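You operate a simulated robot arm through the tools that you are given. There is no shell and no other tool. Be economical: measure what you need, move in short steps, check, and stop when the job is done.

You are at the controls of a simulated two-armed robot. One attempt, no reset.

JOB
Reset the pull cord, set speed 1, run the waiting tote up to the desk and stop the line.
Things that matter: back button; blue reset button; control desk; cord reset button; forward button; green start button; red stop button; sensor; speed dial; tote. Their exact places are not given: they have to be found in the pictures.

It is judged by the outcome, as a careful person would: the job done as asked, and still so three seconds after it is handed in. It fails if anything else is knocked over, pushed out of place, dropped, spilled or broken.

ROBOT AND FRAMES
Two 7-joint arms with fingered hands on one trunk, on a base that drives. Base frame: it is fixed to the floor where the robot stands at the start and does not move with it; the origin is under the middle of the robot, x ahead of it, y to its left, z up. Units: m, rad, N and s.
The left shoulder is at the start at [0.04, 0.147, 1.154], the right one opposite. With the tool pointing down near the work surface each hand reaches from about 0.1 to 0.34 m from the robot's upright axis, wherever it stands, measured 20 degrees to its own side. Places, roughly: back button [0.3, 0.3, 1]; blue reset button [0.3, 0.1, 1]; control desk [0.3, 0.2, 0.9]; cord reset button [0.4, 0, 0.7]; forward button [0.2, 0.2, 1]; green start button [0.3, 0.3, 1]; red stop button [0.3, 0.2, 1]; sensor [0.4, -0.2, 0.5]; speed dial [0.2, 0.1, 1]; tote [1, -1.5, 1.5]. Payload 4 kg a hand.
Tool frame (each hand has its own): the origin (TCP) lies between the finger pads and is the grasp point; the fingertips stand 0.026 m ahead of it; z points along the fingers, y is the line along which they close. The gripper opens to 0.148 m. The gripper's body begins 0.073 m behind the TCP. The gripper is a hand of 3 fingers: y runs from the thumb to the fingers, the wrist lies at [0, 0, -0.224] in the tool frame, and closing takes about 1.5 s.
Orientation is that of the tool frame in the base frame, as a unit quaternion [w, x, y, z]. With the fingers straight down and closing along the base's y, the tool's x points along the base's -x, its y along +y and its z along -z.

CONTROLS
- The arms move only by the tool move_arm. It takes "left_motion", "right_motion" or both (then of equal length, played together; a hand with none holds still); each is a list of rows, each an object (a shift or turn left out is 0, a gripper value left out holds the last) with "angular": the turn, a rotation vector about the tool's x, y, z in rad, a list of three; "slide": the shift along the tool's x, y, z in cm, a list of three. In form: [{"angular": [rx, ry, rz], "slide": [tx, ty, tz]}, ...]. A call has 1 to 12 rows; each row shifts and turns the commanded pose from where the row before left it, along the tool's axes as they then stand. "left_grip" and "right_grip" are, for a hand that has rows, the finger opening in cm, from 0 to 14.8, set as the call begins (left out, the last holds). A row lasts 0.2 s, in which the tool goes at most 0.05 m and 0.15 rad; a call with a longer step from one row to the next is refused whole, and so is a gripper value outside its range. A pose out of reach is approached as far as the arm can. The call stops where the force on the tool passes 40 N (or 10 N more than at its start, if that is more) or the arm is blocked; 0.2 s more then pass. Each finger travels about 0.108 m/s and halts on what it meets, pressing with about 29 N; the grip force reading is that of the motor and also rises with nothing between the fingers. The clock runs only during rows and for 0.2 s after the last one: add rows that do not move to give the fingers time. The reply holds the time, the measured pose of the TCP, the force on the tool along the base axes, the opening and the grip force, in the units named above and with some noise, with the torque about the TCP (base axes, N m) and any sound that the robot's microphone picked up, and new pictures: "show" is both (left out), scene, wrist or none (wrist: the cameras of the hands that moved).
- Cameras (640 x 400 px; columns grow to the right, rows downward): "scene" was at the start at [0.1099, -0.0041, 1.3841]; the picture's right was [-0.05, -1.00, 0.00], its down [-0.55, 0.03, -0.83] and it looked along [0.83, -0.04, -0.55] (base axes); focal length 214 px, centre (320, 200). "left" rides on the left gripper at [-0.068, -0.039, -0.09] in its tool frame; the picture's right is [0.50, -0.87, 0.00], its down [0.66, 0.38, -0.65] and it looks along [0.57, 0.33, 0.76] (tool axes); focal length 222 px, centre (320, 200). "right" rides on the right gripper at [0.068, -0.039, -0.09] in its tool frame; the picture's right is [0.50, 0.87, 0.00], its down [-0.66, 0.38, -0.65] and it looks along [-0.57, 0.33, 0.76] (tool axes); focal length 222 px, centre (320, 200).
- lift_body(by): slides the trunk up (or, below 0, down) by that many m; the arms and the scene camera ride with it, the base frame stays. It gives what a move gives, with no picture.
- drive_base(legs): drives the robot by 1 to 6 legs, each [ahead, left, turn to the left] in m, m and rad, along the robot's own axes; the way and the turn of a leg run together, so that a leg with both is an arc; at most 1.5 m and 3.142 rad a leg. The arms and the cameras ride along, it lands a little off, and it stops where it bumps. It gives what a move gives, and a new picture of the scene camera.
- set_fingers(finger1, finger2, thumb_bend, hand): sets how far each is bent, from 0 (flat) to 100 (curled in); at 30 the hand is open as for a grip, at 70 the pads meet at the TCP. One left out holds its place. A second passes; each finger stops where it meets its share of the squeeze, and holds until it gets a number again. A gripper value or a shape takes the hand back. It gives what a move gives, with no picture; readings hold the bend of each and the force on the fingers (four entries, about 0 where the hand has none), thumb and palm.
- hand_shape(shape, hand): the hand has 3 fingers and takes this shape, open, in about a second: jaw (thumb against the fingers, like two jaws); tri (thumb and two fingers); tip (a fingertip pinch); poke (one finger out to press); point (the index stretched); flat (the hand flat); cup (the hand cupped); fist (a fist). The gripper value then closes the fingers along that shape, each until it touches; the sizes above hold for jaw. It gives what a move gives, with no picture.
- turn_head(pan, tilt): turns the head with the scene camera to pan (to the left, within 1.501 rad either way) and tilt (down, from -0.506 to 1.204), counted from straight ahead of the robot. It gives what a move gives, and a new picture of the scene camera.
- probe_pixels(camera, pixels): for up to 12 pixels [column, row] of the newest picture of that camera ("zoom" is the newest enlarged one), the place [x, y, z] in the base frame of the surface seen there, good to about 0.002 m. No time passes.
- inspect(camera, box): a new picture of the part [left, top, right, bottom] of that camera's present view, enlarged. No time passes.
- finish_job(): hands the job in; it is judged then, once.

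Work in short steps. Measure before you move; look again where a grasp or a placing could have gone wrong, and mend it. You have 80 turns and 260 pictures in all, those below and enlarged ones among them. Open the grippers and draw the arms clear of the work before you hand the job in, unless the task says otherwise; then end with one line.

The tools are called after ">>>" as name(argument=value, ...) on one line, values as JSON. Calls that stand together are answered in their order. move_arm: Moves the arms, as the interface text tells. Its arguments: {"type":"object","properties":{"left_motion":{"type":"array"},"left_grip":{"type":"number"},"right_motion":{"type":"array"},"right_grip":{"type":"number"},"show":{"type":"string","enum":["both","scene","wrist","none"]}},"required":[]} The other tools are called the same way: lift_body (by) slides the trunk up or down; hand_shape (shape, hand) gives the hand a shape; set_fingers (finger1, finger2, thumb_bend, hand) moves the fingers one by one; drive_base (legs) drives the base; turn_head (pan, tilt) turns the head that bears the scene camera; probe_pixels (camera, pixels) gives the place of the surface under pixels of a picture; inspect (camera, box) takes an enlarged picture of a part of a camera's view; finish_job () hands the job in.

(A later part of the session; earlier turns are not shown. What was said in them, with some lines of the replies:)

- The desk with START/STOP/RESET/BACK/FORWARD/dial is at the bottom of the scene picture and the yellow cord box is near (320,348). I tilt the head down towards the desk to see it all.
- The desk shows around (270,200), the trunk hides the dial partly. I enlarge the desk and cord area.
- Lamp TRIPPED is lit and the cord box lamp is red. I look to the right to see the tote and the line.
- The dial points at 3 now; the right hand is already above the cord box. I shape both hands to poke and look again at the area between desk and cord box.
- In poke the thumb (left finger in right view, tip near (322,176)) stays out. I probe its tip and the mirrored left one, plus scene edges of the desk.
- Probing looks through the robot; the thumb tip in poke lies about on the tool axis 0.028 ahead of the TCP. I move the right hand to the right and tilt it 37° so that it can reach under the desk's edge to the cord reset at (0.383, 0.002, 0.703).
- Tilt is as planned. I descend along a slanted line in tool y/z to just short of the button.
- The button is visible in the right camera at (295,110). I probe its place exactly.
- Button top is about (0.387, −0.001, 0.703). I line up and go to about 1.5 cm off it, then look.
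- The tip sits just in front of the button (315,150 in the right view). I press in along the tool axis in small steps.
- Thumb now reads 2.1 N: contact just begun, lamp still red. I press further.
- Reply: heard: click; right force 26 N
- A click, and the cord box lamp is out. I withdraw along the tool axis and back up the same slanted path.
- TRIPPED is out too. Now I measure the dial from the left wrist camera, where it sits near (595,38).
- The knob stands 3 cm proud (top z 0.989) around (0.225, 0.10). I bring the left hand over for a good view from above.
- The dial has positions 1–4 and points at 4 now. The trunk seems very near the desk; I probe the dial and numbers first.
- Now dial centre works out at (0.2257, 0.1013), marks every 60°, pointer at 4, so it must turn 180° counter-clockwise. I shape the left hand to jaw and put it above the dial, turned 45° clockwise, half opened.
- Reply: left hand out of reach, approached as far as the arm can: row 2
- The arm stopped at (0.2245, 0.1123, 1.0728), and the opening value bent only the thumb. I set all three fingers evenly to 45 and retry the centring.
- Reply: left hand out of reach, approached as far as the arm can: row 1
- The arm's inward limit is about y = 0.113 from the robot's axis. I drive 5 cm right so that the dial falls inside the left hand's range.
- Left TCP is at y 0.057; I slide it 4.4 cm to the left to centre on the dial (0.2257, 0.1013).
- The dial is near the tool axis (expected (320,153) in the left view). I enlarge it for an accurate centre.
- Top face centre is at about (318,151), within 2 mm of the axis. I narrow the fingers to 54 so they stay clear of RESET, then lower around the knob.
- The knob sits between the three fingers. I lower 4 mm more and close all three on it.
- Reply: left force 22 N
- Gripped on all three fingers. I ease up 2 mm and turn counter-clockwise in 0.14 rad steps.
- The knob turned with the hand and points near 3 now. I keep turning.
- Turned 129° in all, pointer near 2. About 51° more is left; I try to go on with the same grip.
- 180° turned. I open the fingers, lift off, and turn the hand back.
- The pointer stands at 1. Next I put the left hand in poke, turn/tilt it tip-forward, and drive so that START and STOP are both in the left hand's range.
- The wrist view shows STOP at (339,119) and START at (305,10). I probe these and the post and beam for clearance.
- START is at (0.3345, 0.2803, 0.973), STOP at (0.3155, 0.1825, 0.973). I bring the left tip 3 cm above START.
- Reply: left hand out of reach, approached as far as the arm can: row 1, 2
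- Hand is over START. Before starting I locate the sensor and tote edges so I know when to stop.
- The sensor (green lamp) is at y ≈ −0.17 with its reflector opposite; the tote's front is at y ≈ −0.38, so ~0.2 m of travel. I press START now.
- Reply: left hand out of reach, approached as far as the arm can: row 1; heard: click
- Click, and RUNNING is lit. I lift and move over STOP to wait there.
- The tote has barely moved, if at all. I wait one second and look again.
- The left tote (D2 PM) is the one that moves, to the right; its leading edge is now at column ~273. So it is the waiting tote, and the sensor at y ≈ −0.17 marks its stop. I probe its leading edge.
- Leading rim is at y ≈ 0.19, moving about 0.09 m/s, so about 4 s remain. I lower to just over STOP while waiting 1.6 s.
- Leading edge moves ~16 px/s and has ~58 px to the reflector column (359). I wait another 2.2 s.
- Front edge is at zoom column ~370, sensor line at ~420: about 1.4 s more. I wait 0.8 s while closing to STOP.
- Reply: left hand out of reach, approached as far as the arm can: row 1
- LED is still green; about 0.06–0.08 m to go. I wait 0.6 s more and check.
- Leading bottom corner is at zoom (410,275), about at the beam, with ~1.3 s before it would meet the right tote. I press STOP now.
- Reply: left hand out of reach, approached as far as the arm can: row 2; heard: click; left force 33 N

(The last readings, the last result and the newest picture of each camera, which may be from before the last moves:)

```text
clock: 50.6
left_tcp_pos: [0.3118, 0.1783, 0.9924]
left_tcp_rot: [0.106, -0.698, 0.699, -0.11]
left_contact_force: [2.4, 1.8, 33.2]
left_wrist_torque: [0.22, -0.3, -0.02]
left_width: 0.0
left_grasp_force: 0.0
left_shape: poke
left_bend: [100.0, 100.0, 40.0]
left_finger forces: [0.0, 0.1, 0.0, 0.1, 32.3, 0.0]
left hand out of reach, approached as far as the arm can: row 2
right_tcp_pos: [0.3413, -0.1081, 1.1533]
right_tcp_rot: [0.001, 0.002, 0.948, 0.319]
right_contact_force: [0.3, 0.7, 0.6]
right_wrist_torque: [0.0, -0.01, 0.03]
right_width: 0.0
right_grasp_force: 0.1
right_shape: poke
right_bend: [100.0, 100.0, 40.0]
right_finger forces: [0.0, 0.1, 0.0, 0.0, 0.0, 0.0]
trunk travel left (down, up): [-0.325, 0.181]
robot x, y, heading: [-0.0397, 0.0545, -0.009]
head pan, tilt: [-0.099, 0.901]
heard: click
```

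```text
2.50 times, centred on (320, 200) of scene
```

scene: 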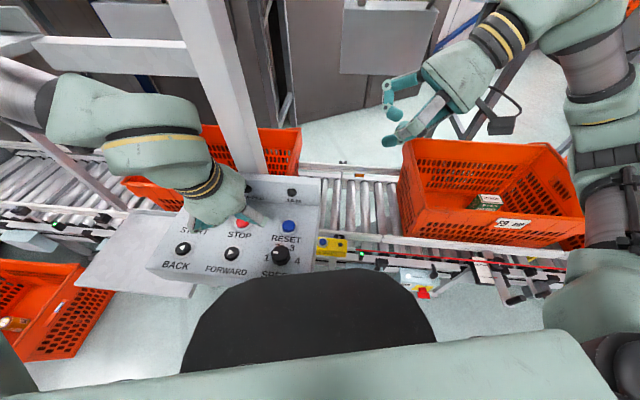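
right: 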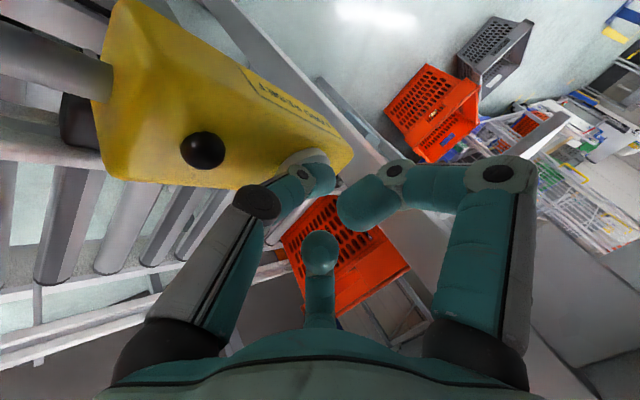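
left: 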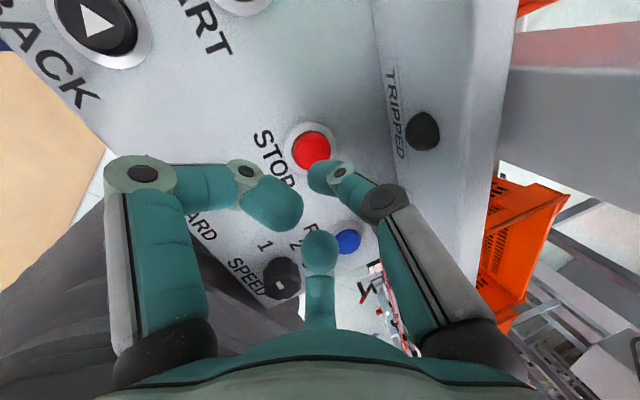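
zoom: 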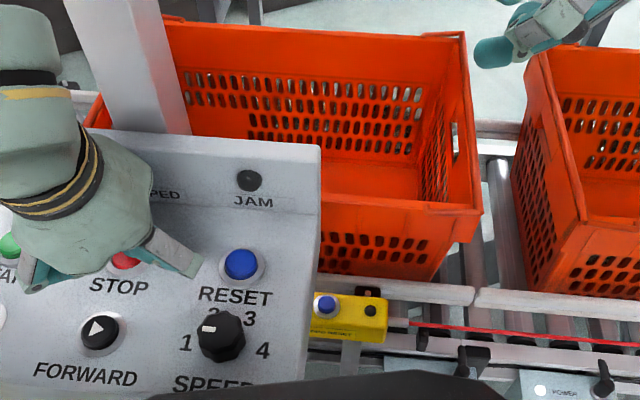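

Click heard; the sensor lamp went out (beam blocked) and the tote is short of the right one. I lift the left hand clear and check it stays put.

>>> move_arm(left_motion=[{"slide": [0, -0.9, -2.9]}, {"slide": [0, -1.2, -3.8]}, {"slide": [0, -1.2, -3.8]}, {"slide": [0, -1.2, -3.8]}, {"slide": [0, 4, -1.2]}, {"slide": [-4, 0, 0]}, {"slide": [-4, 0, 0]}, {}], show="scene")

>>> inspect(camera="scene", box=[140, 120, 420, 290])

```text
clock: 52.4
left_tcp_pos: [0.2707, 0.259, 1.1391]
left_tcp_rot: [0.104, -0.699, 0.7, -0.106]
left_contact_force: [-0.6, 0.2, 0.3]
left_wrist_torque: [-0.01, -0.01, 0.01]
left_width: 0.0003
left_grasp_force: 0.0
left_shape: poke
left_bend: [100.0, 100.0, 40.0]
left_finger forces: [0.0, 0.0, 0.1, 0.0, 0.0, 0.0]
right_tcp_pos: [0.3442, -0.1084, 1.151]
right_tcp_rot: [0.001, 0.001, 0.947, 0.32]
right_contact_force: [-0.6, 0.1, -0.3]
right_wrist_torque: [0.05, -0.01, -0.03]
right_width: 0.0
right_grasp_force: 0.0
right_shape: poke
right_bend: [100.0, 100.0, 40.0]
right_finger forces: [0.0, 0.0, 0.0, 0.0, 0.0, 0.0]
trunk travel left (down, up): [-0.325, 0.181]
robot x, y, heading: [-0.0439, 0.0509, -0.005]
head pan, tilt: [-0.099, 0.901]
```

scene: 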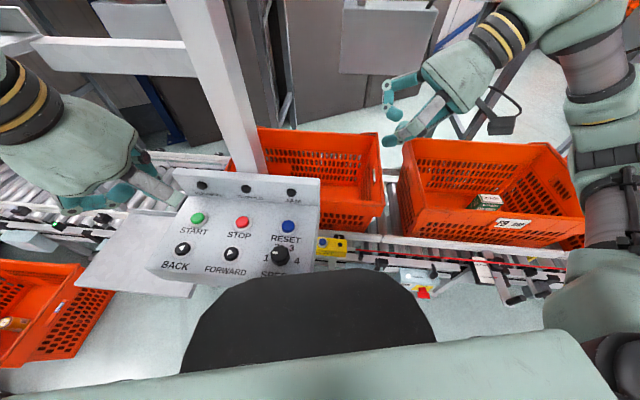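

```text
2.29 times, centred on (280, 205) of scene
```

zoom: 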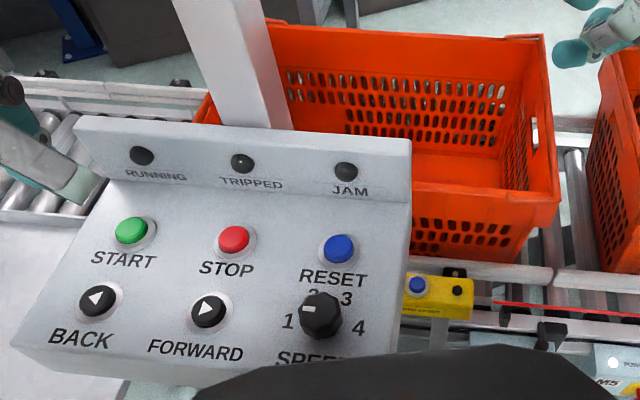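

The line has stopped: all lamps out, dial at 1, tote front unchanged at column ~384 with the sensor blocked. I open both hands, which are well clear, and hand in.

>>> hand_shape(shape="jaw", hand="left")

>>> hand_shape(shape="jaw", hand="right")

>>> inspect(camera="scene", box=[140, 120, 420, 290])

```text
clock: 53.3
left_tcp_pos: [0.2705, 0.2593, 1.1378]
left_tcp_rot: [0.105, -0.698, 0.7, -0.106]
left_contact_force: [0.8, -0.1, -0.6]
left_wrist_torque: [0.02, 0.01, -0.04]
left_width: 0.1478
left_grasp_force: 0.1
left_shape: jaw
left_bend: [30.0, 30.0, 30.0]
left_finger forces: [0.0, 0.0, 0.1, 0.0, 0.0, 0.0]
right_tcp_pos: [0.3429, -0.1082, 1.1508]
right_tcp_rot: [0.0, 0.002, 0.948, 0.32]
right_contact_force: [-0.9, 0.4, 0.1]
right_wrist_torque: [-0.01, -0.01, 0.02]
right_width: 0.0003
right_grasp_force: 0.1
right_shape: poke
right_bend: [100.0, 100.0, 40.0]
right_finger forces: [0.0, 0.0, 0.1, 0.0, 0.0, 0.0]
trunk travel left (down, up): [-0.325, 0.181]
robot x, y, heading: [-0.0409, 0.0524, -0.003]
head pan, tilt: [-0.099, 0.901]
```

```text
clock: 54.2
left_tcp_pos: [0.2708, 0.2594, 1.1377]
left_tcp_rot: [0.104, -0.698, 0.7, -0.106]
left_contact_force: [0.4, -1.3, 0.2]
left_wrist_torque: [0.01, 0.01, 0.0]
left_width: 0.1478
left_grasp_force: 0.0
left_shape: jaw
left_bend: [30.0, 30.0, 30.0]
left_finger forces: [0.1, 0.0, 0.1, 0.0, 0.1, 0.1]
right_tcp_pos: [0.3447, -0.1088, 1.1513]
right_tcp_rot: [0.0, 0.001, 0.947, 0.32]
right_contact_force: [0.0, 0.0, 0.2]
right_wrist_torque: [0.0, 0.0, -0.02]
right_width: 0.1478
right_grasp_force: 0.1
right_shape: jaw
right_bend: [30.0, 30.0, 30.0]
right_finger forces: [0.0, 0.0, 0.1, 0.0, 0.0, 0.1]
trunk travel left (down, up): [-0.325, 0.181]
robot x, y, heading: [-0.0471, 0.0543, -0.005]
head pan, tilt: [-0.099, 0.901]
```

```text
2.29 times, centred on (280, 205) of scene
```

zoom: 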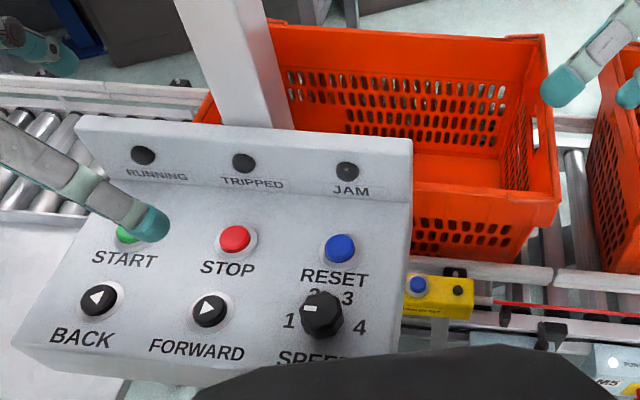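

Nothing has changed since the stop: the lamps are out, the dial is at 1 and the tote is still. I hand in.

>>> finish_job()

```text
The job is handed in.
```

The pull cord is reset, the speed dial is at 1, and the waiting tote (D2 PM) stands at the desk blocking the sensor, with the line stopped and all desk lamps out.
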